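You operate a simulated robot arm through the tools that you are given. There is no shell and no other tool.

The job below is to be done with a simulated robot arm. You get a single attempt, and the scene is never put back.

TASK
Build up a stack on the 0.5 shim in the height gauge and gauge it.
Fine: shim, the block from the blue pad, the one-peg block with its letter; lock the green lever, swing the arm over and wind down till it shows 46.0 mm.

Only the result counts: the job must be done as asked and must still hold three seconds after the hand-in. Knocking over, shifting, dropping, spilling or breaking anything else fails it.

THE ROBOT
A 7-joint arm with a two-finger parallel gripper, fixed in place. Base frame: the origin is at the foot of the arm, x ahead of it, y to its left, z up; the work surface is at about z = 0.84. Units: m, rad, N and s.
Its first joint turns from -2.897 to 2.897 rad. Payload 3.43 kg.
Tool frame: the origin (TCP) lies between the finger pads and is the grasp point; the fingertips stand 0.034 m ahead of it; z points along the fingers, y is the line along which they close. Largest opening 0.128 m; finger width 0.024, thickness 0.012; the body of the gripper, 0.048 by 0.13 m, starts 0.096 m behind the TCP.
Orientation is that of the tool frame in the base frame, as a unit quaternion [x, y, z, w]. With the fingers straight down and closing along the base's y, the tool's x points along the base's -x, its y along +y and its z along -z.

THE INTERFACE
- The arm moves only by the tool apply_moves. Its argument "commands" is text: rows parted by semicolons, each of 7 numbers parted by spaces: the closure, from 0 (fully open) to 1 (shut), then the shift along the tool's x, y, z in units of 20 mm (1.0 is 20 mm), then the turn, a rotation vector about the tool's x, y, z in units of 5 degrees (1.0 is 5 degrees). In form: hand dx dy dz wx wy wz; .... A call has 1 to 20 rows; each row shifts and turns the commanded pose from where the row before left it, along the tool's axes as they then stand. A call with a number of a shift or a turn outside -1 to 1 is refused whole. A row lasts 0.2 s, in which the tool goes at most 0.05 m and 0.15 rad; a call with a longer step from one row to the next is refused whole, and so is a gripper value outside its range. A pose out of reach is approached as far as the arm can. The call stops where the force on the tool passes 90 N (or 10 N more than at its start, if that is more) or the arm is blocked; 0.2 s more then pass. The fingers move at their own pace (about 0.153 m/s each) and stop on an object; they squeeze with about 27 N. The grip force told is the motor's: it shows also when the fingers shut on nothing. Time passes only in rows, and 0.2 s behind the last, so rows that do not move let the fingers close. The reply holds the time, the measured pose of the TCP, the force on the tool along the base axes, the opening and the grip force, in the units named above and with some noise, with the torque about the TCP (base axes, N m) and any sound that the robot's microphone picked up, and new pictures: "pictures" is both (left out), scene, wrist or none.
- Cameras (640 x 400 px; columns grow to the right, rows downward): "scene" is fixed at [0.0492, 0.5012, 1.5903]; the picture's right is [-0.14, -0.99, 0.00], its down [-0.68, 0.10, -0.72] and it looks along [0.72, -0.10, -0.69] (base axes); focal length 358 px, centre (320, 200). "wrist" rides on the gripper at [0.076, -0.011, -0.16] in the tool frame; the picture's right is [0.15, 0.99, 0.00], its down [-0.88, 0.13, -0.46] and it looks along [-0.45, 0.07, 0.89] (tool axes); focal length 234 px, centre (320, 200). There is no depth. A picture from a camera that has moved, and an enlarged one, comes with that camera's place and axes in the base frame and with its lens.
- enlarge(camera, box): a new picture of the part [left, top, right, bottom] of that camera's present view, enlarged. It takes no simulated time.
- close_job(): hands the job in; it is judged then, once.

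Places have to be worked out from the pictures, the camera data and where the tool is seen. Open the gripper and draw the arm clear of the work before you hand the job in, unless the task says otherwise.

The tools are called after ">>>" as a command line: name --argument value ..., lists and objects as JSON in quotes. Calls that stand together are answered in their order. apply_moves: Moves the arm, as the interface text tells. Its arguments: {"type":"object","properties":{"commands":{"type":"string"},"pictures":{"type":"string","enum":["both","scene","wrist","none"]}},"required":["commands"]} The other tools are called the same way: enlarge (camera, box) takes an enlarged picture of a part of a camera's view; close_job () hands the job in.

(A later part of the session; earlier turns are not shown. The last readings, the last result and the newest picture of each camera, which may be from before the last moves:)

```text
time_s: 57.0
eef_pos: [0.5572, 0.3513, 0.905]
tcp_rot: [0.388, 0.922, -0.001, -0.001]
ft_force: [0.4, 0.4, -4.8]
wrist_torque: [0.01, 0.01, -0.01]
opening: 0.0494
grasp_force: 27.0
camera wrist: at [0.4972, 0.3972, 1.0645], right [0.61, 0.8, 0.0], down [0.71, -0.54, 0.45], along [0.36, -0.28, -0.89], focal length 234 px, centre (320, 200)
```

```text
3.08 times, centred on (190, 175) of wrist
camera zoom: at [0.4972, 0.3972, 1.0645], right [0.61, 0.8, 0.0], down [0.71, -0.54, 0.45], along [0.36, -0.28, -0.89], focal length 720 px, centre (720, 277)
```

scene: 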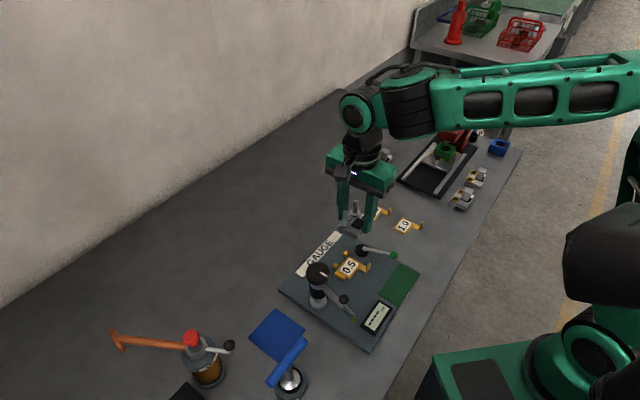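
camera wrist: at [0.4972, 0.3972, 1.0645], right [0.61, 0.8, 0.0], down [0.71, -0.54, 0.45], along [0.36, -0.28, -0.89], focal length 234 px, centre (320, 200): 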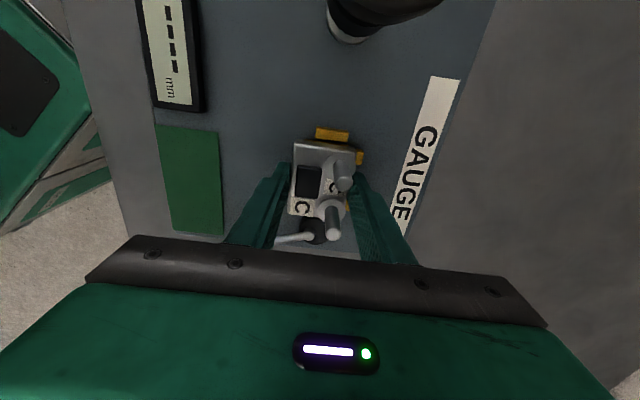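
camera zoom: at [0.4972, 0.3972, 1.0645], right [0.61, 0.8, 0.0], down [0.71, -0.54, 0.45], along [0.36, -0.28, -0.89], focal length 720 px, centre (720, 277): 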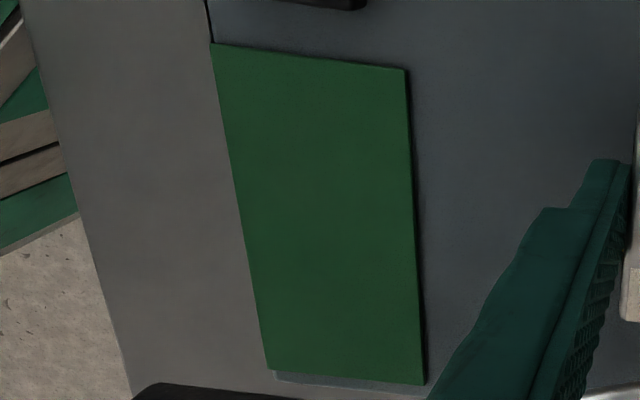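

The GAUGE label shows the tool is now ~0.8° past the plate's yaw. I rotate back 0.85°, back off another 1 mm from the stops (at worst nudging the light shim tab), and lower again.

>>> apply_moves --commands "1 0.03 -0.05 0 0 0 -0.17;1 0 0 0 0 0 0;1 0 0 0.15 0 0 0;1 0 0 0.1 0 0 0;1 0 0 0 0 0 0" --pictures "none"

>>> apply_moves --commands "1 0 0 0.05 0 0 0;1 0 0 0 0 0 0" --pictures "none"

>>> enlarge --camera "scene" --box '[338, 258, 366, 282]'

>>> enlarge --camera "wrist" --box '[280, 110, 370, 200]'

```text
time_s: 58.2
eef_pos: [0.5557, 0.3515, 0.8993]
tcp_rot: [0.381, 0.925, -0.001, -0.001]
ft_force: [0.3, -0.2, -4.9]
wrist_torque: [0.0, -0.01, 0.0]
opening: 0.0499
grasp_force: 27.1
```

```text
time_s: 58.8
eef_pos: [0.5554, 0.3512, 0.899]
tcp_rot: [0.381, 0.925, -0.001, -0.001]
ft_force: [-0.4, -0.2, -5.3]
wrist_torque: [-0.03, 0.01, 0.01]
opening: 0.0495
grasp_force: 26.8
```

```text
16.00 times, centred on (352, 270) of scene
camera zoom: at [0.0492, 0.5012, 1.5903], right [-0.14, -0.99, 0.0], down [-0.68, 0.1, -0.72], along [0.72, -0.1, -0.69], focal length 5722 px, centre (-192, -920)
```

zoom: 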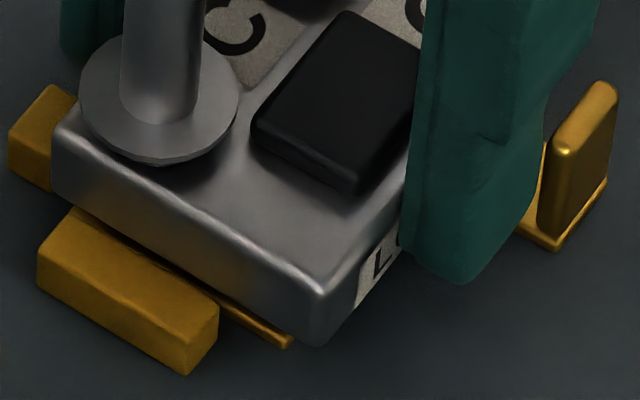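

```text
4.44 times, centred on (325, 155) of wrist
camera zoom: at [0.4953, 0.3963, 1.0588], right [0.59, 0.8, 0.0], down [0.72, -0.53, 0.45], along [0.37, -0.27, -0.89], focal length 1041 px, centre (298, 400)
```

zoom: 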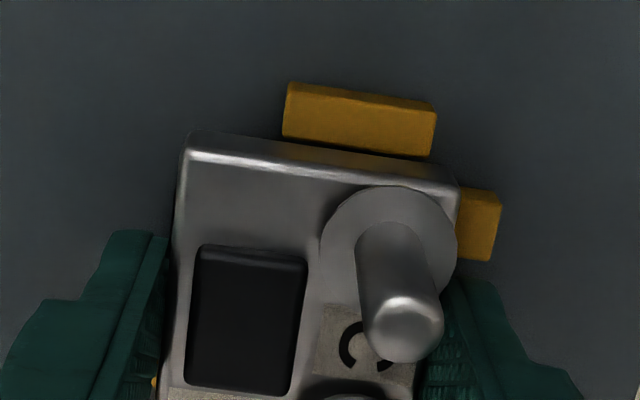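

The force is only the block's weight at the height that stuck before, so it's now clear of the stops. Continue lowering in 1 mm steps to the shim.

>>> apply_moves --commands "1 0 0 0.05 0 0 0;1 0 0 0.05 0 0 0;1 0 0 0 0 0 0" --pictures "none"

>>> apply_moves --commands "1 0 0 0.05 0 0 0;1 0 0 0 0 0 0" --pictures "none"

>>> apply_moves --commands "1 0 0 0.05 0 0 0;1 0 0 0 0 0 0" --pictures "none"

>>> enlarge --camera "scene" --box '[338, 258, 366, 282]'

```text
time_s: 59.6
eef_pos: [0.556, 0.3521, 0.8981]
tcp_rot: [0.382, 0.924, 0.0, -0.001]
ft_force: [-0.8, -7.0, 14.5]
wrist_torque: [0.24, 0.4, 0.11]
opening: 0.0498
grasp_force: 26.9
```

```text
time_s: 60.2
eef_pos: [0.5551, 0.352, 0.8974]
tcp_rot: [0.381, 0.924, 0.001, 0.0]
ft_force: [0.4, -5.3, 15.2]
wrist_torque: [0.24, 0.41, 0.11]
opening: 0.0497
grasp_force: 26.9
```

```text
time_s: 60.8
eef_pos: [0.5564, 0.3514, 0.895]
tcp_rot: [0.381, 0.925, 0.0, 0.0]
ft_force: [2.1, -2.1, 14.2]
wrist_torque: [0.4, 0.32, 0.0]
opening: 0.0498
grasp_force: 26.7
```

```text
16.00 times, centred on (352, 270) of scene
camera zoom: at [0.0492, 0.5012, 1.5903], right [-0.14, -0.99, 0.0], down [-0.68, 0.1, -0.72], along [0.72, -0.1, -0.69], focal length 5722 px, centre (-192, -920)
```

zoom: 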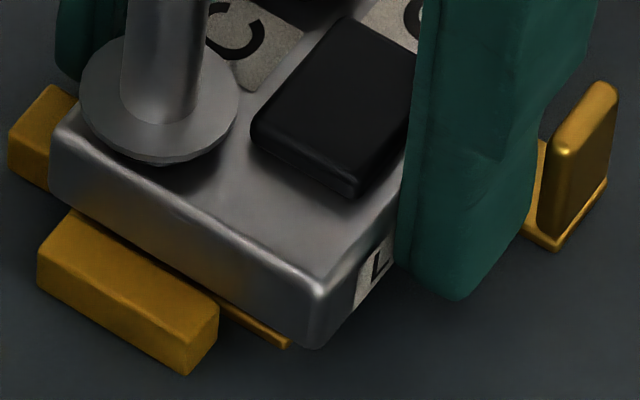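

Now the torque points to contact at the bar end (tool x≈+23 mm). I lift 5 mm, shift 1.6 mm away from the bar and lower again.

>>> apply_moves --commands "1 0 0 -0.2 0 0 0;1 -0.08 0 -0.1 0 0 0;1 0 0 0 0 0 0;1 0 0 0 0 0 0" --pictures "wrist"

>>> enlarge --camera "scene" --box '[338, 254, 366, 278]'

>>> enlarge --camera "wrist" --box '[280, 110, 370, 200]'

```text
time_s: 61.8
eef_pos: [0.5578, 0.3506, 0.9016]
tcp_rot: [0.381, 0.925, -0.001, -0.001]
ft_force: [0.3, 1.7, -4.3]
wrist_torque: [0.01, 0.03, -0.02]
opening: 0.0496
grasp_force: 27.4
camera wrist: at [0.4958, 0.3954, 1.0607], right [0.59, 0.8, 0.0], down [0.72, -0.53, 0.45], along [0.36, -0.27, -0.89], focal length 234 px, centre (320, 200)
```

wrist: 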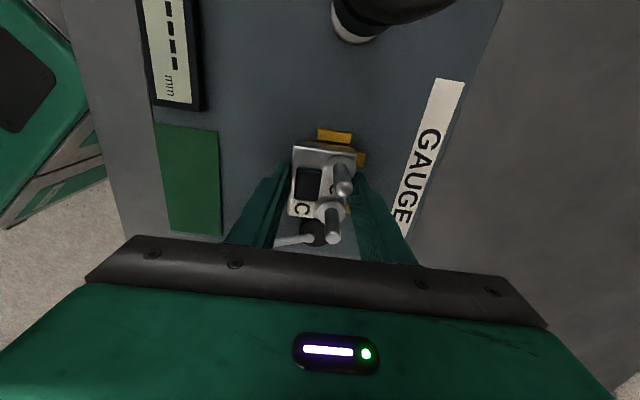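

```text
16.00 times, centred on (352, 266) of scene
camera zoom: at [0.0492, 0.5012, 1.5903], right [-0.14, -0.99, 0.0], down [-0.68, 0.1, -0.72], along [0.72, -0.1, -0.69], focal length 5722 px, centre (-192, -856)
```

zoom: 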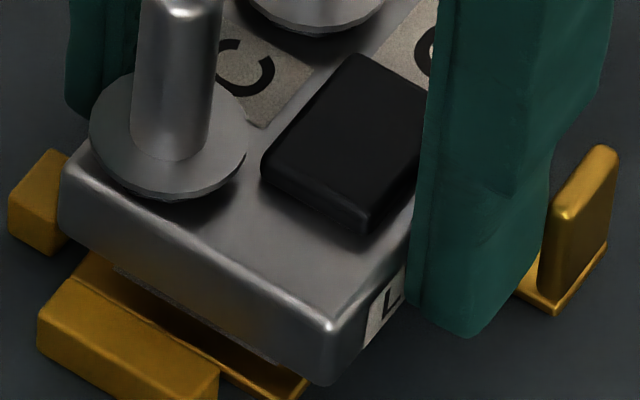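

```text
4.44 times, centred on (325, 155) of wrist
camera zoom: at [0.4958, 0.3954, 1.0607], right [0.59, 0.8, 0.0], down [0.72, -0.53, 0.45], along [0.36, -0.27, -0.89], focal length 1041 px, centre (298, 400)
```

zoom: 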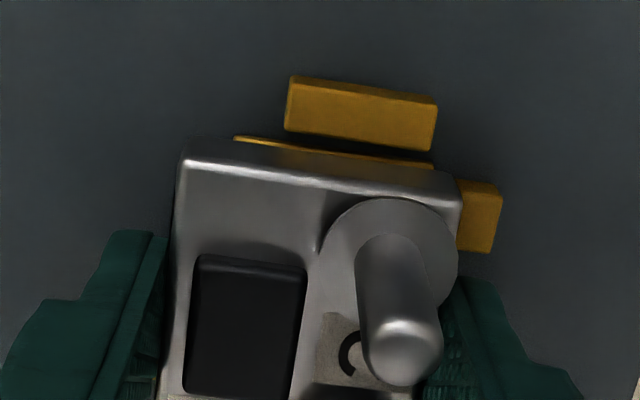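

The block is pitched ~4° in the grip from the bar contact; landing on the shim should level it. It is now clear of the bar by ~2.5 mm, so I lower again.

>>> apply_moves --commands "1 0 0 0.1 0 0 0;1 0 0 0.1 0 0 0;1 0 0 0.05 0 0 0;1 0 0 0 0 0 0" --pictures "none"

>>> apply_moves --commands "1 0 0 0.05 0 0 0;1 0 0 0 0 0 0" --pictures "none"

>>> apply_moves --commands "1 0 0 0.05 0 0 0;1 0 0 0 0 0 0" --pictures "none"

>>> enlarge --camera "scene" --box '[338, 254, 366, 278]'

>>> enlarge --camera "wrist" --box '[280, 110, 370, 200]'

```text
time_s: 62.8
eef_pos: [0.5579, 0.3504, 0.8948]
tcp_rot: [0.381, 0.924, 0.0, -0.002]
ft_force: [-0.3, 0.7, -3.5]
wrist_torque: [-0.02, 0.01, 0.0]
opening: 0.0498
grasp_force: 27.0
```

```text
time_s: 63.4
eef_pos: [0.5574, 0.3509, 0.895]
tcp_rot: [0.382, 0.924, -0.001, -0.001]
ft_force: [0.0, -0.6, -3.7]
wrist_torque: [0.03, 0.01, 0.01]
opening: 0.0498
grasp_force: 26.8
```

```text
time_s: 64.0
eef_pos: [0.5577, 0.3501, 0.8947]
tcp_rot: [0.381, 0.925, 0.0, -0.001]
ft_force: [-0.1, -0.4, -3.8]
wrist_torque: [-0.04, -0.02, 0.0]
opening: 0.0497
grasp_force: 26.6
```

```text
16.00 times, centred on (352, 266) of scene
camera zoom: at [0.0492, 0.5012, 1.5903], right [-0.14, -0.99, 0.0], down [-0.68, 0.1, -0.72], along [0.72, -0.1, -0.69], focal length 5722 px, centre (-192, -856)
```

zoom: 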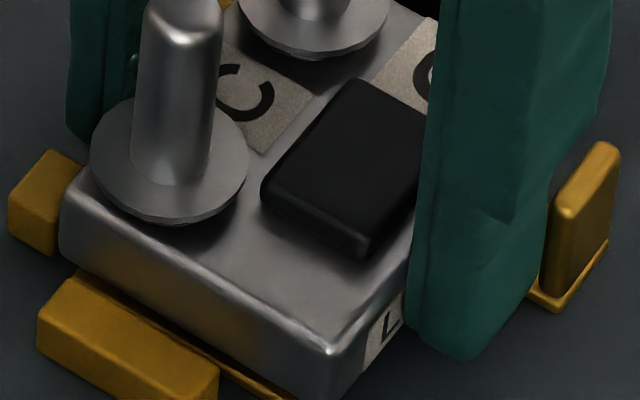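

```text
4.44 times, centred on (325, 155) of wrist
camera zoom: at [0.496, 0.395, 1.0542], right [0.59, 0.8, 0.0], down [0.72, -0.53, 0.45], along [0.37, -0.27, -0.89], focal length 1041 px, centre (298, 400)
```

zoom: 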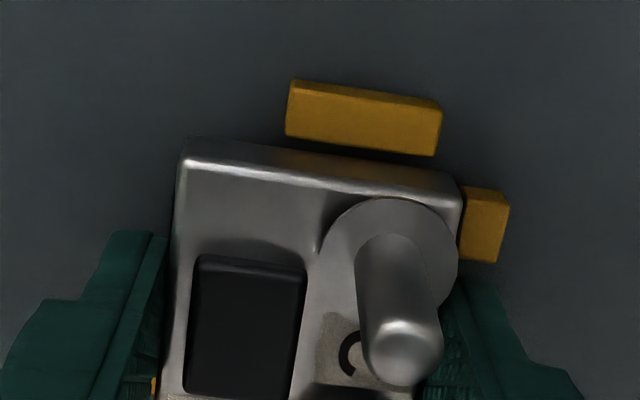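

Still free-hanging (-3.7 N). Continue down step by step.

>>> apply_moves --commands "1 0 0 0.05 0 0 0;1 0 0 0.05 0 0 0;1 0 0 0 0 0 0" --pictures "none"

>>> apply_moves --commands "1 0 0 0.05 0 0 0;1 0 0 0.05 0 0 0;1 0 0 0 0 0 0" --pictures "none"

>>> enlarge --camera "scene" --box '[338, 254, 366, 278]'

>>> enlarge --camera "wrist" --box '[280, 110, 370, 200]'

```text
time_s: 64.8
eef_pos: [0.5571, 0.3515, 0.892]
tcp_rot: [0.381, 0.925, 0.0, -0.001]
ft_force: [0.3, 0.8, -4.6]
wrist_torque: [0.0, 0.02, -0.04]
opening: 0.0495
grasp_force: 26.9
```

```text
time_s: 65.6
eef_pos: [0.5573, 0.351, 0.892]
tcp_rot: [0.381, 0.925, 0.002, 0.0]
ft_force: [-2.5, -3.6, 29.2]
wrist_torque: [-1.05, 0.46, -0.01]
opening: 0.0497
grasp_force: 27.4
```

```text
16.00 times, centred on (352, 266) of scene
camera zoom: at [0.0492, 0.5012, 1.5903], right [-0.14, -0.99, 0.0], down [-0.68, 0.1, -0.72], along [0.72, -0.1, -0.69], focal length 5722 px, centre (-192, -856)
```

zoom: 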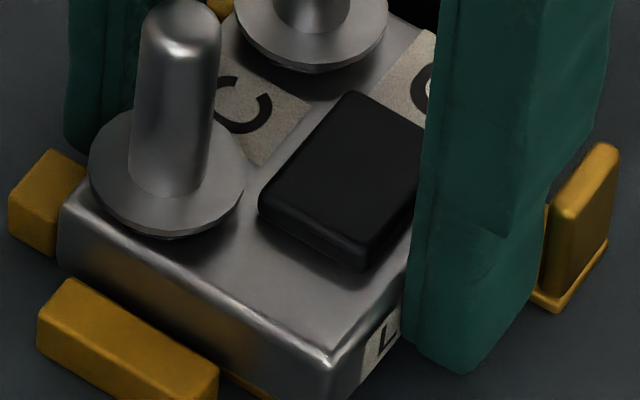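

```text
4.44 times, centred on (325, 155) of wrist
camera zoom: at [0.4957, 0.3949, 1.051], right [0.59, 0.8, 0.0], down [0.72, -0.53, 0.46], along [0.37, -0.27, -0.89], focal length 1041 px, centre (298, 400)
```

zoom: 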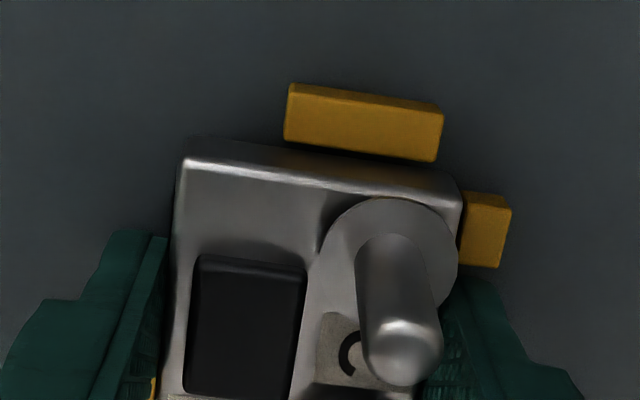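

The torque shows the front fingertip touching the shim's tab strip, i.e. the block is within ~1 mm of the shim. I raise 1 mm, then open the fingers slightly so the block settles onto the shim.

>>> apply_moves --commands "1 0 0 -0.08 0 0 0;1 0 0 0 0 0 0;0.6 0 0 0 0 0 0;0.59 0 0 0 0 0 0;0.59 0 0 0 0 0 0" --pictures "wrist"

>>> enlarge --camera "scene" --box '[334, 250, 384, 286]'

>>> enlarge --camera "wrist" --box '[270, 110, 370, 220]'

```text
time_s: 66.8
eef_pos: [0.5578, 0.3503, 0.8916]
tcp_rot: [0.381, 0.924, 0.0, -0.002]
ft_force: [1.4, 3.4, 8.0]
wrist_torque: [-0.06, 0.06, 0.01]
opening: 0.0505
grasp_force: 0.0
camera wrist: at [0.4962, 0.3949, 1.0513], right [0.59, 0.8, 0.0], down [0.72, -0.53, 0.45], along [0.37, -0.27, -0.89], focal length 234 px, centre (320, 200)
```

wrist: 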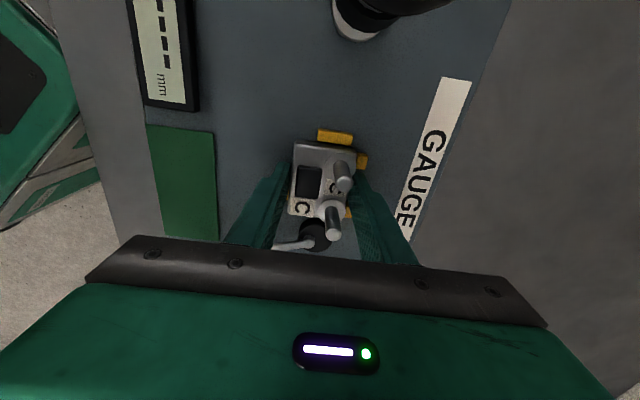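

```text
11.11 times, centred on (359, 268) of scene
camera zoom: at [0.0492, 0.5012, 1.5903], right [-0.14, -0.99, 0.0], down [-0.68, 0.1, -0.72], along [0.72, -0.1, -0.69], focal length 3974 px, centre (-113, -556)
```

zoom: 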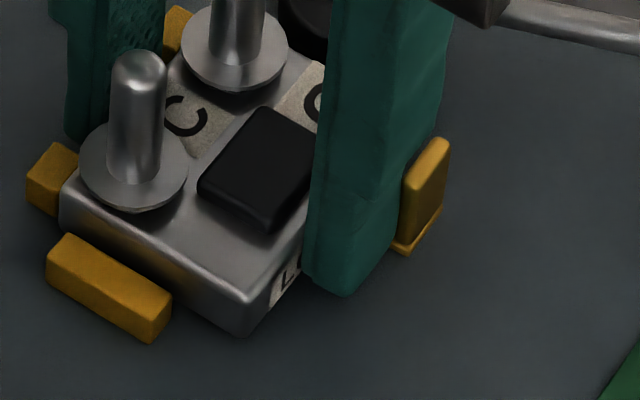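

```text
3.64 times, centred on (320, 165) of wrist
camera zoom: at [0.4962, 0.3949, 1.0513], right [0.59, 0.8, 0.0], down [0.72, -0.53, 0.45], along [0.37, -0.27, -0.89], focal length 852 px, centre (320, 327)
```

zoom: 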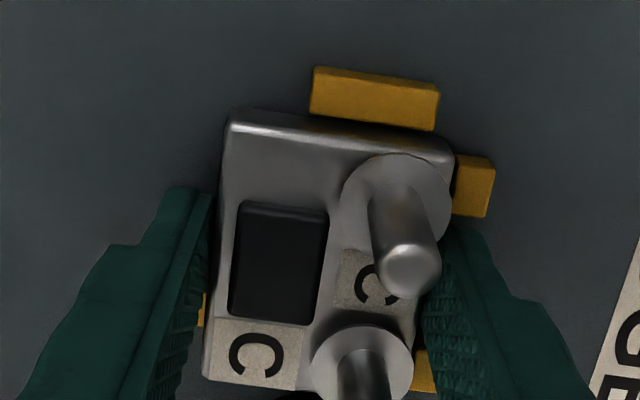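

The block has settled onto the shim; the fingers are barely open because the front finger is against the tab. I lift slowly to clear without dragging anything.

>>> apply_moves --commands "0.595 0 0 -0.1 0 0 0;0.595 0 0 -0.1 0 0 0;0.595 0 0 -0.1 0 0 0;0.595 0 0 0 0 0 0" --pictures "none"

>>> enlarge --camera "scene" --box '[334, 250, 384, 286]'

>>> enlarge --camera "wrist" --box '[270, 110, 370, 220]'

```text
time_s: 67.8
eef_pos: [0.5566, 0.3501, 0.898]
tcp_rot: [0.381, 0.924, 0.0, -0.001]
ft_force: [-0.7, 0.5, 0.4]
wrist_torque: [-0.01, 0.0, -0.03]
opening: 0.0525
grasp_force: 0.0
```

```text
11.11 times, centred on (359, 268) of scene
camera zoom: at [0.0492, 0.5012, 1.5903], right [-0.14, -0.99, 0.0], down [-0.68, 0.1, -0.72], along [0.72, -0.1, -0.69], focal length 3974 px, centre (-113, -556)
```

zoom: 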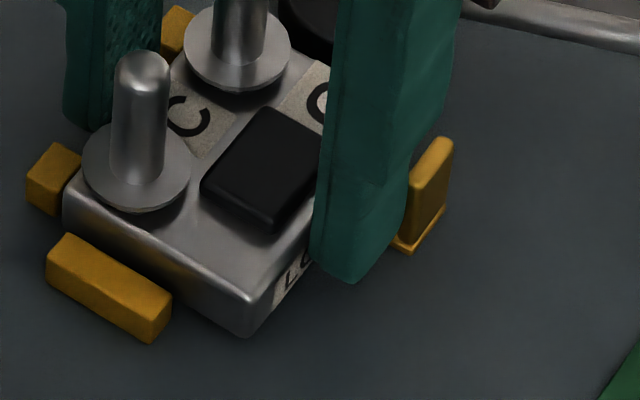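

```text
3.64 times, centred on (320, 165) of wrist
camera zoom: at [0.4962, 0.3946, 1.0572], right [0.59, 0.8, 0.0], down [0.72, -0.53, 0.45], along [0.36, -0.27, -0.89], focal length 852 px, centre (320, 327)
```

zoom: 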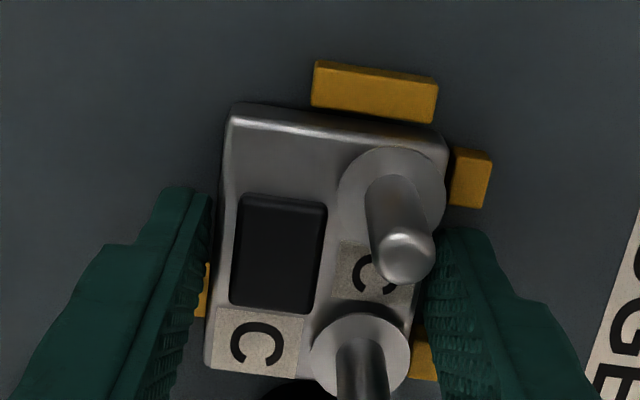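

Released cleanly. I lift away and inspect the stack and the lever.

>>> apply_moves --commands "0.595 0 0 -0.5 0 0 0;0.595 0 0 -1 0 0 0;0.595 0 0 -1 0 0 0;0.595 0 0 -1 0 0 0;0.595 0 0 -1 0 0 0;0.595 0 0 -0.5 0 0 0;0.595 0 0 0 0 0 0;0.595 0 0 0 0 0 0"

>>> enlarge --camera "wrist" --box '[240, 70, 400, 190]'

>>> enlarge --camera "scene" --box '[320, 225, 410, 290]'

```text
time_s: 69.6
eef_pos: [0.5567, 0.351, 0.9985]
tcp_rot: [0.381, 0.925, 0.0, -0.002]
ft_force: [-0.4, -0.3, -0.1]
wrist_torque: [-0.01, -0.03, 0.0]
opening: 0.0525
grasp_force: 0.0
camera wrist: at [0.4963, 0.3954, 1.1576], right [0.59, 0.8, 0.0], down [0.72, -0.53, 0.45], along [0.37, -0.27, -0.89], focal length 234 px, centre (320, 200)
```

scene: 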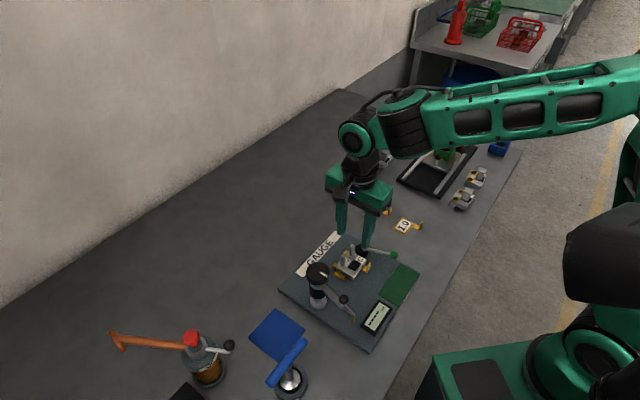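
wrist: 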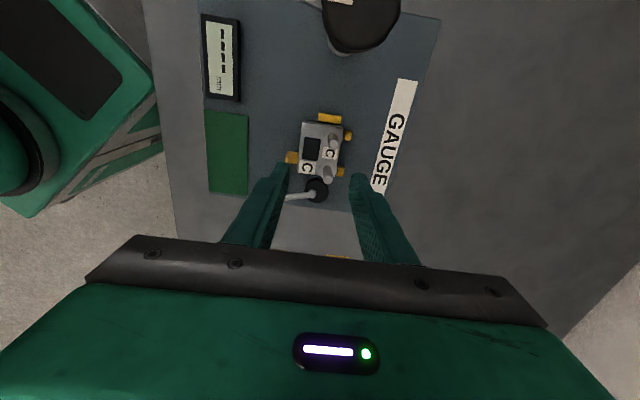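

```text
3.33 times, centred on (320, 130) of wrist
camera zoom: at [0.4963, 0.3954, 1.1576], right [0.59, 0.8, 0.0], down [0.72, -0.53, 0.45], along [0.37, -0.27, -0.89], focal length 781 px, centre (320, 433)
```

zoom: 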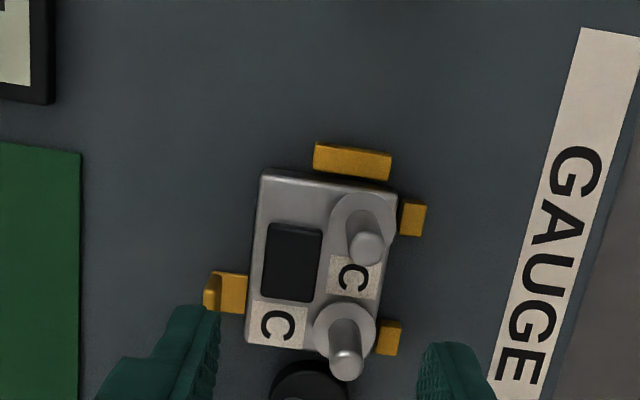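

```text
6.15 times, centred on (365, 258) of scene
camera zoom: at [0.0492, 0.5012, 1.5903], right [-0.14, -0.99, 0.0], down [-0.68, 0.1, -0.72], along [0.72, -0.1, -0.69], focal length 2201 px, centre (43, -154)
```

zoom: 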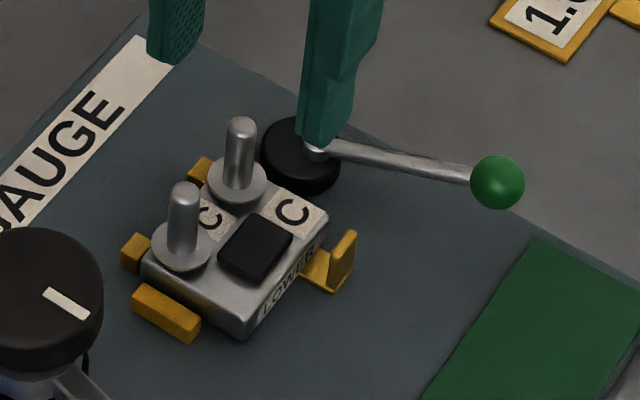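

The lower block sits square on the shim in the nest. Next the upper block C: I rise and fly toward (0.96, 0.16) for a close look.

>>> apply_moves --commands "0.595 0 0 -1 0 0 0;0.595 0 0 -1 0 0 0;0.595 -1 0.35 -1 0 0 0;0.595 -1 0.35 0 0 0 0;0.595 -1 0.35 0 0 0 0;0.595 -1 0.35 0 0 0 0;0.595 -1 0.35 0 0 0 0;0.595 -1 0.35 0 0 0 0;0.595 -1 0.35 0 0 0 0;0.595 -1 0.35 0 0 0 0;0.595 -1 0.35 0 0 0 0;0.595 -1 0.35 0 0 0 0;0.595 -1 0.35 0 0 0 0;0.595 -1 0.35 0 0 0 0;0.595 -1 0.35 0 0 0 0;0.595 -1 0.35 0 0 0 0;0.595 -1 0.35 0 0 0 0;0.595 -1 0.35 0 0 0 0;0.595 -1 0.35 0 0 0 0;0.595 -1 0.35 0 0 0 0" --pictures "none"

>>> apply_moves --commands "0.595 -0.7 0.2 0.5 0 0 -0.4;0.595 -0.7 0.2 0.5 0 0 -0.46;0.595 0 0 0 0 0 0;0.595 0 0 0 0 0 0"

>>> enlarge --camera "wrist" --box '[250, 80, 410, 200]'

```text
time_s: 73.8
eef_pos: [0.902, 0.1866, 1.0578]
tcp_rot: [0.382, 0.924, 0.0, -0.001]
ft_force: [-0.9, 0.1, 0.6]
wrist_torque: [-0.03, -0.01, -0.02]
opening: 0.0525
grasp_force: 0.0
```

```text
time_s: 74.8
eef_pos: [0.9276, 0.1749, 1.0389]
tcp_rot: [0.347, 0.938, -0.001, -0.001]
ft_force: [-0.3, 0.2, -0.4]
wrist_torque: [-0.01, -0.02, -0.01]
opening: 0.0525
grasp_force: 0.0
camera wrist: at [0.8632, 0.214, 1.1976], right [0.53, 0.85, 0.0], down [0.76, -0.47, 0.45], along [0.38, -0.24, -0.89], focal length 234 px, centre (320, 200)
```

scene: 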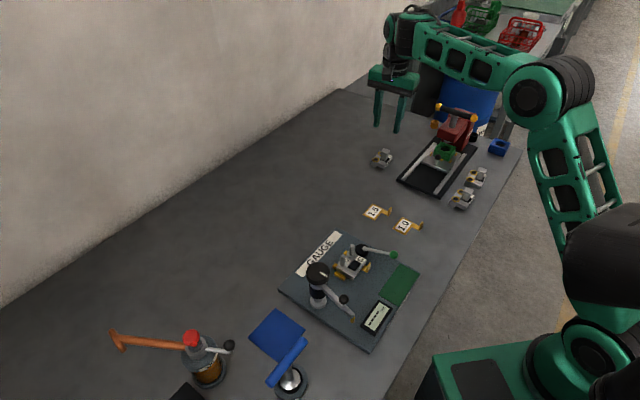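
wrist: 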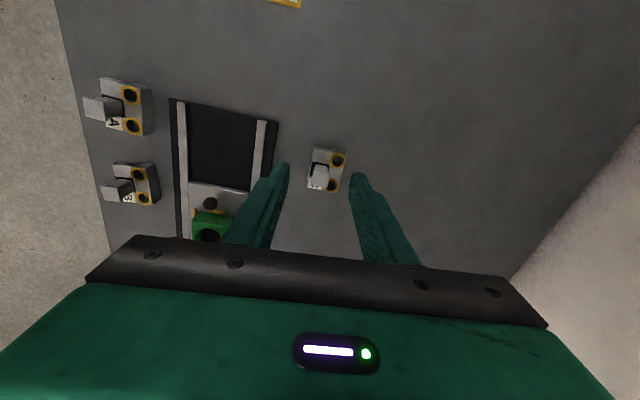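

```text
3.33 times, centred on (330, 140) of wrist
camera zoom: at [0.8632, 0.214, 1.1976], right [0.53, 0.85, 0.0], down [0.76, -0.47, 0.45], along [0.38, -0.24, -0.89], focal length 781 px, centre (287, 400)
```

zoom: 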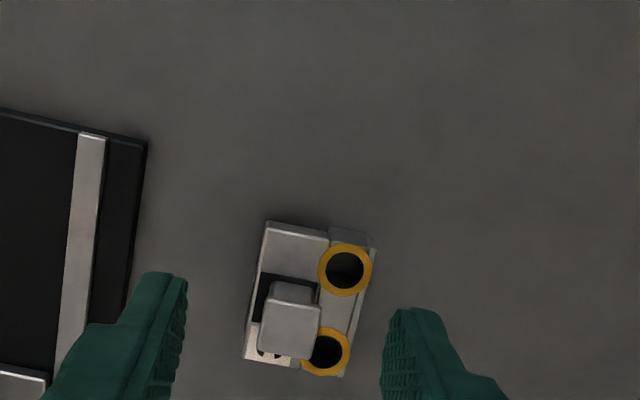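

Upper C is visible. Before grasping I want accurate heights of its features, so I take high-zoom views from both cameras for triangulation.

>>> enlarge --camera "scene" --box '[366, 142, 398, 172]'

>>> enlarge --camera "wrist" --box '[300, 140, 356, 200]'

>>> enlarge --camera "scene" --box '[336, 246, 372, 282]'

>>> enlarge --camera "scene" --box '[296, 254, 366, 330]'

```text
13.33 times, centred on (382, 157) of scene
camera zoom: at [0.0492, 0.5012, 1.5903], right [-0.14, -0.99, 0.0], down [-0.68, 0.1, -0.72], along [0.72, -0.1, -0.69], focal length 4768 px, centre (-507, 773)
```

zoom: 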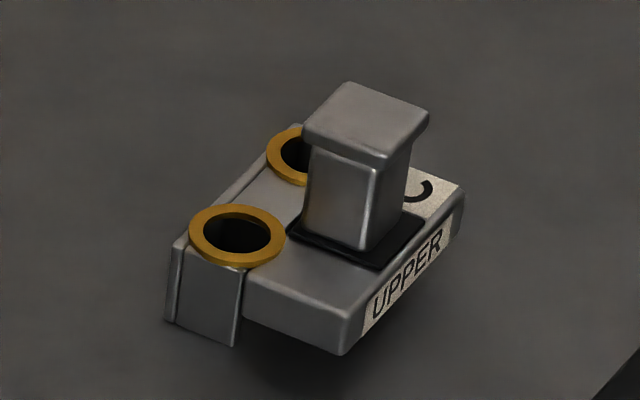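

```text
6.67 times, centred on (328, 170) of wrist
camera zoom: at [0.8632, 0.214, 1.1976], right [0.53, 0.85, 0.0], down [0.76, -0.47, 0.45], along [0.38, -0.24, -0.89], focal length 1561 px, centre (267, 400)
```

zoom: 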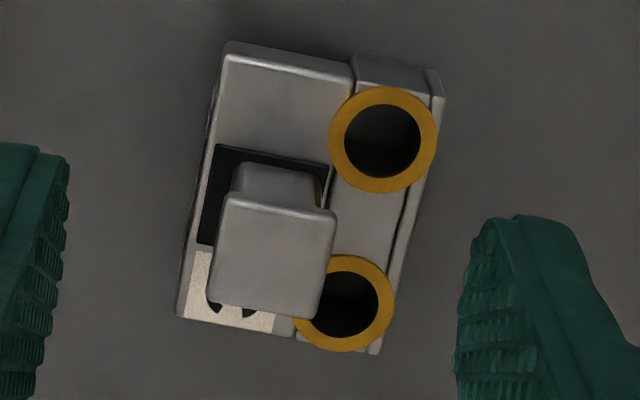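

```text
11.11 times, centred on (354, 264) of scene
camera zoom: at [0.0492, 0.5012, 1.5903], right [-0.14, -0.99, 0.0], down [-0.68, 0.1, -0.72], along [0.72, -0.1, -0.69], focal length 3974 px, centre (-58, -511)
```

zoom: 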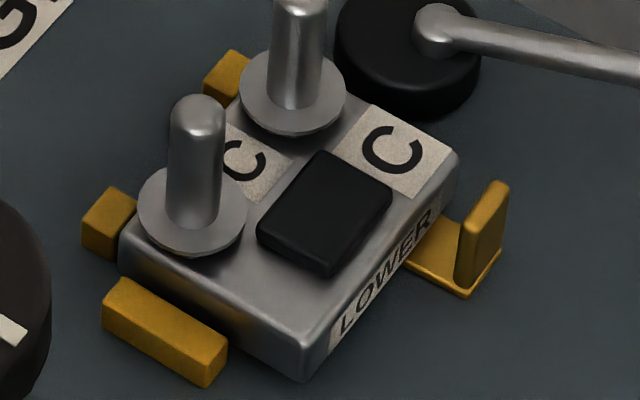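

```text
5.26 times, centred on (331, 292) of scene
camera zoom: at [0.0492, 0.5012, 1.5903], right [-0.14, -0.99, 0.0], down [-0.68, 0.1, -0.72], along [0.72, -0.1, -0.69], focal length 1882 px, centre (262, -284)
```

zoom: 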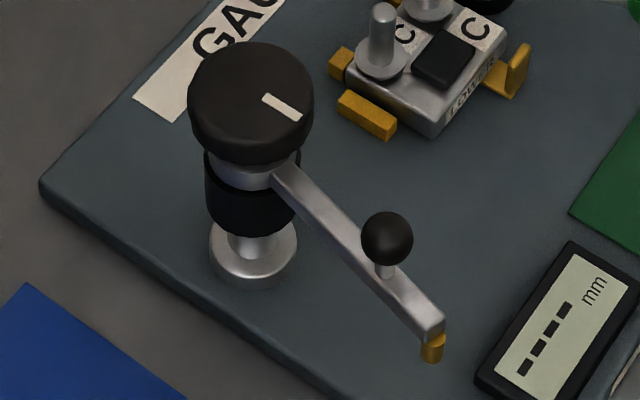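

Upper geometry: ~27 mm tall to plate top plus a ~33 mm T-shank, so shim + lower (~16.5+2.5 collar) + upper ≈ 46 mm at its plate top – consistent with the asked reading when it sits upright on the pegs. I now centre above the shank and descend to a hover.

>>> apply_moves --commands "0.595 -0.6 0.1 0.5 0 0 0.15;0.595 -0.6 0.1 1 0 0 0;0.595 -0.6 0.1 1 0 0 0;0.595 -0.38 0.085 1 0 0 0;0.595 0 0 0 0 0 0;0.595 0 0 0 0 0 0"

>>> enlarge --camera "wrist" --box '[270, 100, 370, 220]'

>>> enlarge --camera "scene" --box '[356, 110, 416, 172]'

```text
time_s: 76.2
eef_pos: [0.9651, 0.1493, 0.9679]
tcp_rot: [0.353, 0.936, -0.001, -0.001]
ft_force: [0.7, 0.1, -0.7]
wrist_torque: [0.0, -0.02, -0.02]
opening: 0.0527
grasp_force: 0.1
camera wrist: at [0.9012, 0.1907, 1.1275], right [0.54, 0.84, 0.0], down [0.75, -0.48, 0.45], along [0.38, -0.25, -0.89], focal length 234 px, centre (320, 200)
```

scene: 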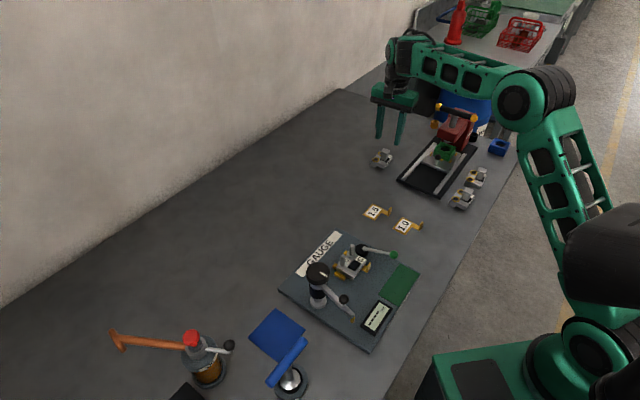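
wrist: 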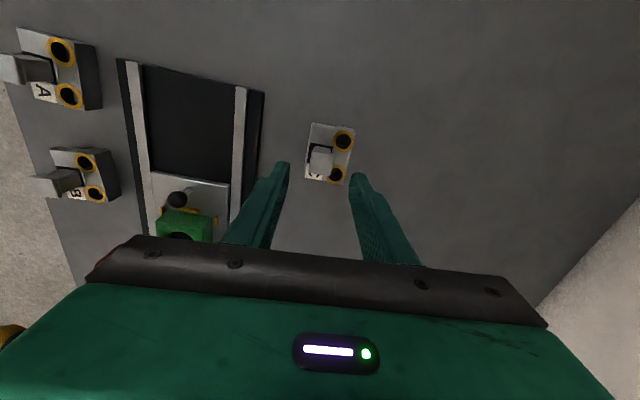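

```text
3.33 times, centred on (320, 160) of wrist
camera zoom: at [0.9012, 0.1907, 1.1275], right [0.54, 0.84, 0.0], down [0.75, -0.48, 0.45], along [0.38, -0.25, -0.89], focal length 781 px, centre (320, 333)
```

zoom: 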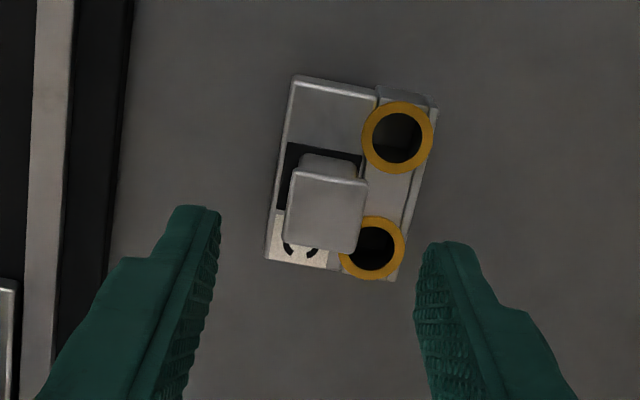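

```text
6.45 times, centred on (386, 141) of scene
camera zoom: at [0.0492, 0.5012, 1.5903], right [-0.14, -0.99, 0.0], down [-0.68, 0.1, -0.72], along [0.72, -0.1, -0.69], focal length 2307 px, centre (-106, 581)
```

zoom: 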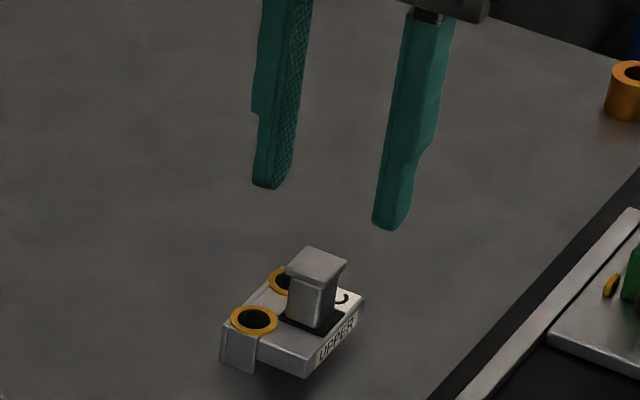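

The shank is within ~2 mm of the tool axis with ~1.4° yaw error. I correct both and descend so fingertips stop ~13 mm above the upper's plate, then close.

>>> apply_moves --commands "0.595 0.05 0.11 0.4 0 0 0.28;0.65 0 0 0.8 0 0 0;0.65 0 0 0.8 0 0 0;0.65 0 0 0.7 0 0 0;0.65 0 0 0 0 0 0;0.65 0 0 0 0 0 0" --pictures "wrist"

>>> enlarge --camera "wrist" --box '[270, 100, 370, 220]'

>>> enlarge --camera "scene" --box '[356, 120, 416, 172]'

```text
time_s: 77.6
eef_pos: [0.9657, 0.1524, 0.9124]
tcp_rot: [0.364, 0.931, 0.0, -0.001]
ft_force: [-0.5, 0.4, 0.0]
wrist_torque: [0.01, 0.0, 0.03]
opening: 0.0447
grasp_force: 0.0
camera wrist: at [0.9033, 0.1946, 1.073], right [0.56, 0.83, 0.0], down [0.74, -0.5, 0.45], along [0.38, -0.26, -0.89], focal length 234 px, centre (320, 200)
```

wrist: 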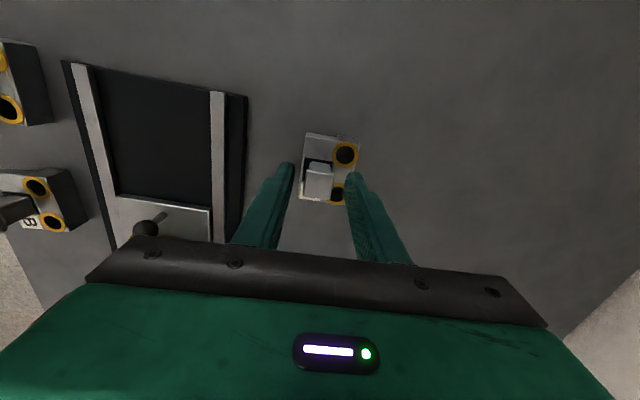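

```text
3.33 times, centred on (320, 160) of wrist
camera zoom: at [0.9033, 0.1946, 1.073], right [0.56, 0.83, 0.0], down [0.74, -0.5, 0.45], along [0.38, -0.26, -0.89], focal length 781 px, centre (320, 333)
```

zoom: 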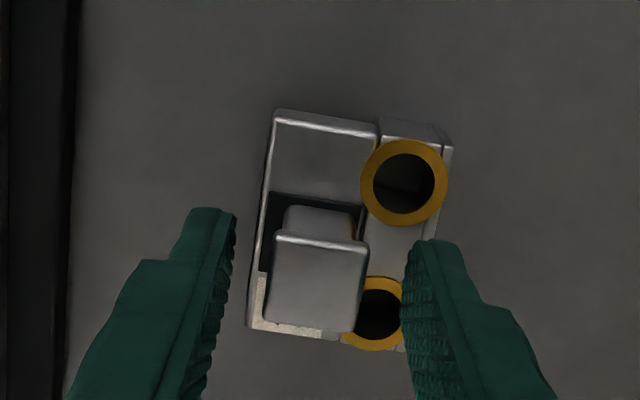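

```text
7.69 times, centred on (386, 146) of scene
camera zoom: at [0.0492, 0.5012, 1.5903], right [-0.14, -0.99, 0.0], down [-0.68, 0.1, -0.72], along [0.72, -0.1, -0.69], focal length 2751 px, centre (-188, 615)
```

zoom: 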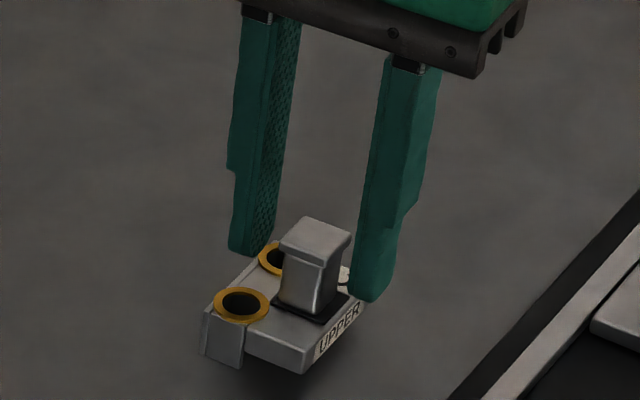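

The shank is centred between the fingers. Closing.

>>> apply_moves --commands "0.75 0 0 0 0 0 0;0.85 0 0 0 0 0 0;1 0 0 0 0 0 0;1 0 0 0 0 0 0;1 0 0 0 0 0 0" --pictures "wrist"

>>> enlarge --camera "wrist" --box '[270, 100, 370, 220]'

>>> enlarge --camera "scene" --box '[356, 120, 416, 172]'

```text
time_s: 78.8
eef_pos: [0.9667, 0.1513, 0.9142]
tcp_rot: [0.365, 0.931, -0.001, -0.001]
ft_force: [0.9, -0.5, 0.2]
wrist_torque: [-0.03, -0.03, 0.0]
opening: 0.0237
grasp_force: 27.0
camera wrist: at [0.9034, 0.1945, 1.073], right [0.56, 0.83, 0.0], down [0.74, -0.5, 0.45], along [0.38, -0.26, -0.89], focal length 234 px, centre (320, 200)
```

wrist: 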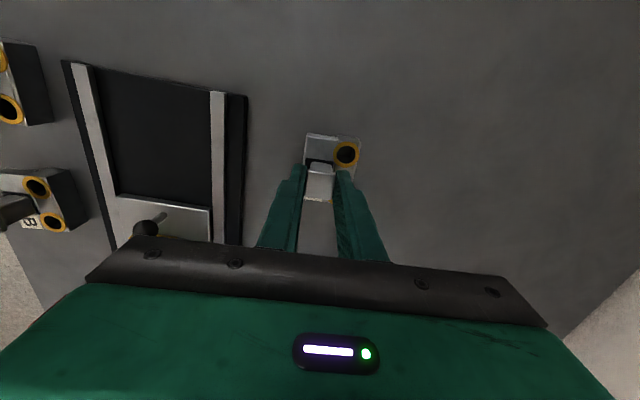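

```text
3.33 times, centred on (320, 160) of wrist
camera zoom: at [0.9034, 0.1945, 1.073], right [0.56, 0.83, 0.0], down [0.74, -0.5, 0.45], along [0.38, -0.26, -0.89], focal length 781 px, centre (320, 333)
```

zoom: 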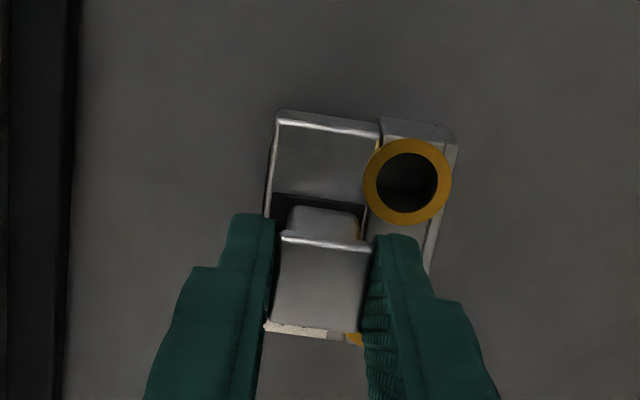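

```text
7.69 times, centred on (386, 146) of scene
camera zoom: at [0.0492, 0.5012, 1.5903], right [-0.14, -0.99, 0.0], down [-0.68, 0.1, -0.72], along [0.72, -0.1, -0.69], focal length 2751 px, centre (-188, 615)
```

zoom: 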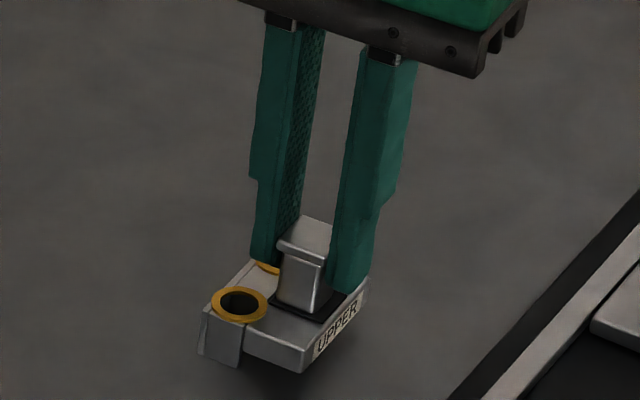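

Gripped on the shank cap (23.7 mm). I lift straight up slowly and check it hangs level.

>>> apply_moves --commands "1 0 0 -0.2 0 0 0;1 0 0 -0.4 0 0 0;1 0 0 -0.8 0 0 0;1 0 0 -1 0 0 0;1 0 0 -1 0 0 0;1 0 0 -1 0 0 0;1 0 0 -1 0 0 0;1 0 0 -1 0 0 0;1 0 0 -0.9 0 0 0;1 0 0 0 0 0 0"

>>> enlarge --camera "scene" --box '[346, 80, 426, 150]'

>>> enlarge --camera "wrist" --box '[270, 100, 370, 220]'

```text
time_s: 81.0
eef_pos: [0.9661, 0.1531, 1.0582]
tcp_rot: [0.364, 0.931, -0.001, -0.001]
ft_force: [0.3, -0.8, -3.2]
wrist_torque: [-0.02, 0.03, 0.02]
opening: 0.0235
grasp_force: 27.1
camera wrist: at [0.9034, 0.195, 1.2182], right [0.56, 0.83, 0.0], down [0.74, -0.5, 0.45], along [0.37, -0.26, -0.89], focal length 234 px, centre (320, 200)
```

scene: 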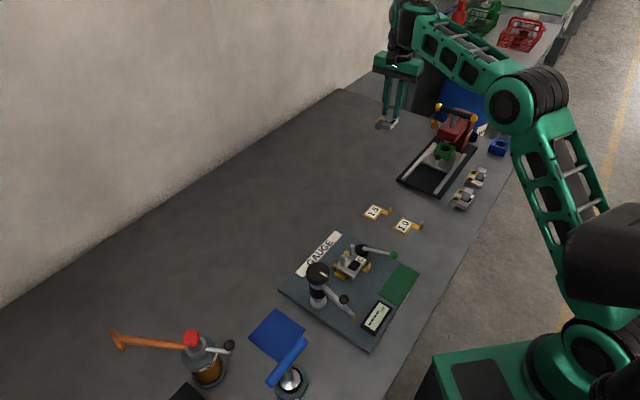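
wrist: 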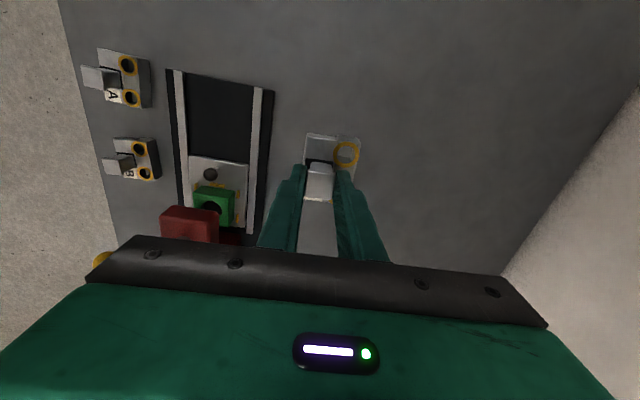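

```text
5.71 times, centred on (386, 115) of scene
camera zoom: at [0.0492, 0.5012, 1.5903], right [-0.14, -0.99, 0.0], down [-0.68, 0.1, -0.72], along [0.72, -0.1, -0.69], focal length 2044 px, centre (-57, 686)
```

zoom: 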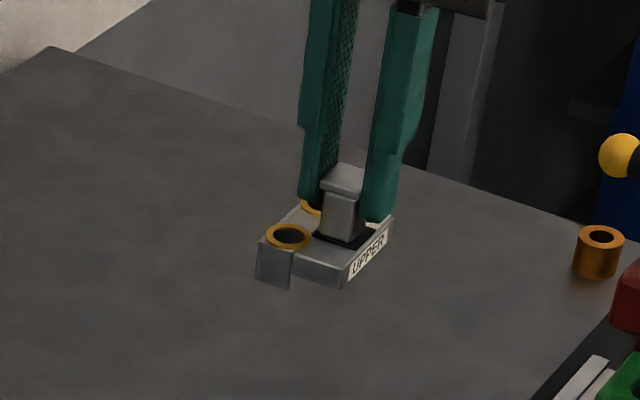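

```text
3.33 times, centred on (320, 160) of wrist
camera zoom: at [0.9034, 0.195, 1.2182], right [0.56, 0.83, 0.0], down [0.74, -0.5, 0.45], along [0.37, -0.26, -0.89], focal length 781 px, centre (320, 333)
```

zoom: 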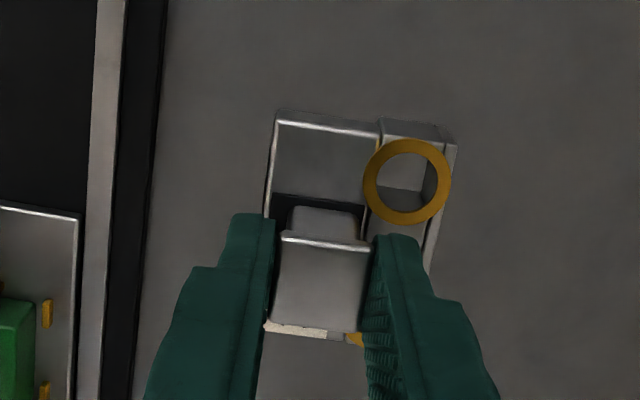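

It hangs level and the bush is a clear through-hole. I carry it over to above the pegs.

>>> apply_moves --commands "1 0.5 -0.16 0 0 0 0;1 0.98 -0.317 0 0 0 0;1 0.98 -0.317 0 0 0 0;1 0.98 -0.317 0 0 0 0;1 0.98 -0.317 0 0 0 0;1 0.98 -0.317 0 0 0 0;1 0.98 -0.317 0 0 0 0;1 0.98 -0.317 0 0 0 0;1 0.98 -0.317 0 0 0 0;1 0.98 -0.317 0 0 0 0;1 0.98 -0.317 0 0 0 0;1 0.98 -0.317 0 0 0 0;1 0.98 -0.317 0 0 0 0;1 0.98 -0.317 0 0 0 0;1 0.98 -0.317 0 0 0 0;1 0.98 -0.317 0 0 0 0;1 0.98 -0.317 0 0 0 0;1 0.98 -0.317 0 0 0 0;1 0.98 -0.317 0 0 0 0;1 0.98 -0.317 0 0 0 0" --pictures "none"

>>> apply_moves --commands "1 0.98 -0.317 0 0 0 0;1 0.98 -0.317 0 0 0 0;1 0.45 -0.14 0 0 0 0.4;1 0 0 0 0 0 0;1 0 0 0 0 0 0"

>>> enlarge --camera "wrist" --box '[270, 90, 390, 210]'

>>> enlarge --camera "scene" --box '[320, 200, 400, 290]'

```text
time_s: 85.2
eef_pos: [0.6012, 0.3202, 1.0594]
tcp_rot: [0.364, 0.931, 0.0, 0.0]
ft_force: [1.1, -1.0, -4.7]
wrist_torque: [-0.02, 0.01, 0.0]
opening: 0.0237
grasp_force: 26.8
```

```text
time_s: 86.4
eef_pos: [0.555, 0.3428, 1.0599]
tcp_rot: [0.38, 0.925, -0.001, -0.001]
ft_force: [-0.1, 0.7, -3.1]
wrist_torque: [0.03, 0.06, -0.02]
opening: 0.0236
grasp_force: 27.1
camera wrist: at [0.4938, 0.3869, 1.2189], right [0.59, 0.81, 0.0], down [0.72, -0.53, 0.45], along [0.37, -0.27, -0.89], focal length 234 px, centre (320, 200)
```

scene: 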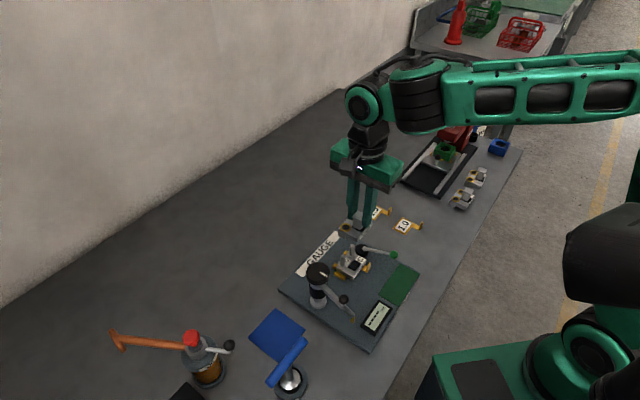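
wrist: 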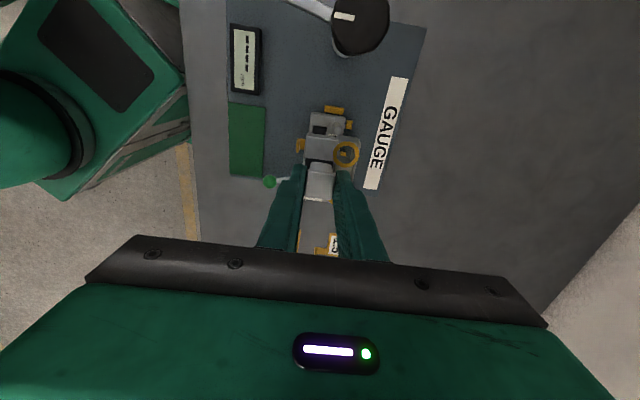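

```text
3.33 times, centred on (330, 150) of wrist
camera zoom: at [0.4938, 0.3869, 1.2189], right [0.59, 0.81, 0.0], down [0.72, -0.53, 0.45], along [0.37, -0.27, -0.89], focal length 781 px, centre (287, 367)
```

zoom: 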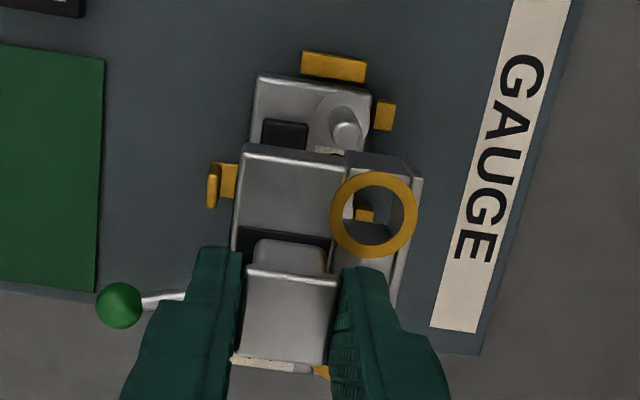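

```text
4.44 times, centred on (360, 245) of scene
camera zoom: at [0.0492, 0.5012, 1.5903], right [-0.14, -0.99, 0.0], down [-0.68, 0.1, -0.72], along [0.72, -0.1, -0.69], focal length 1589 px, centre (142, 0)
```

zoom: 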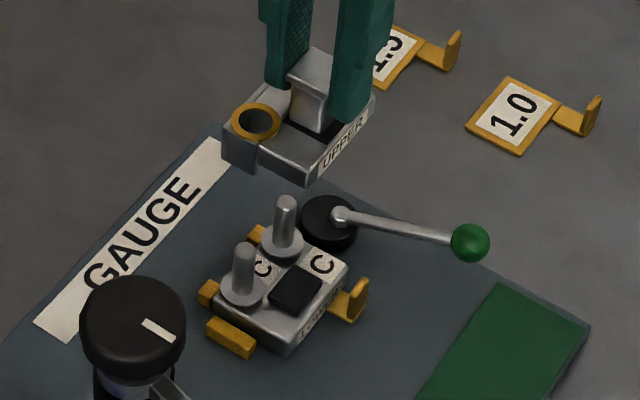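

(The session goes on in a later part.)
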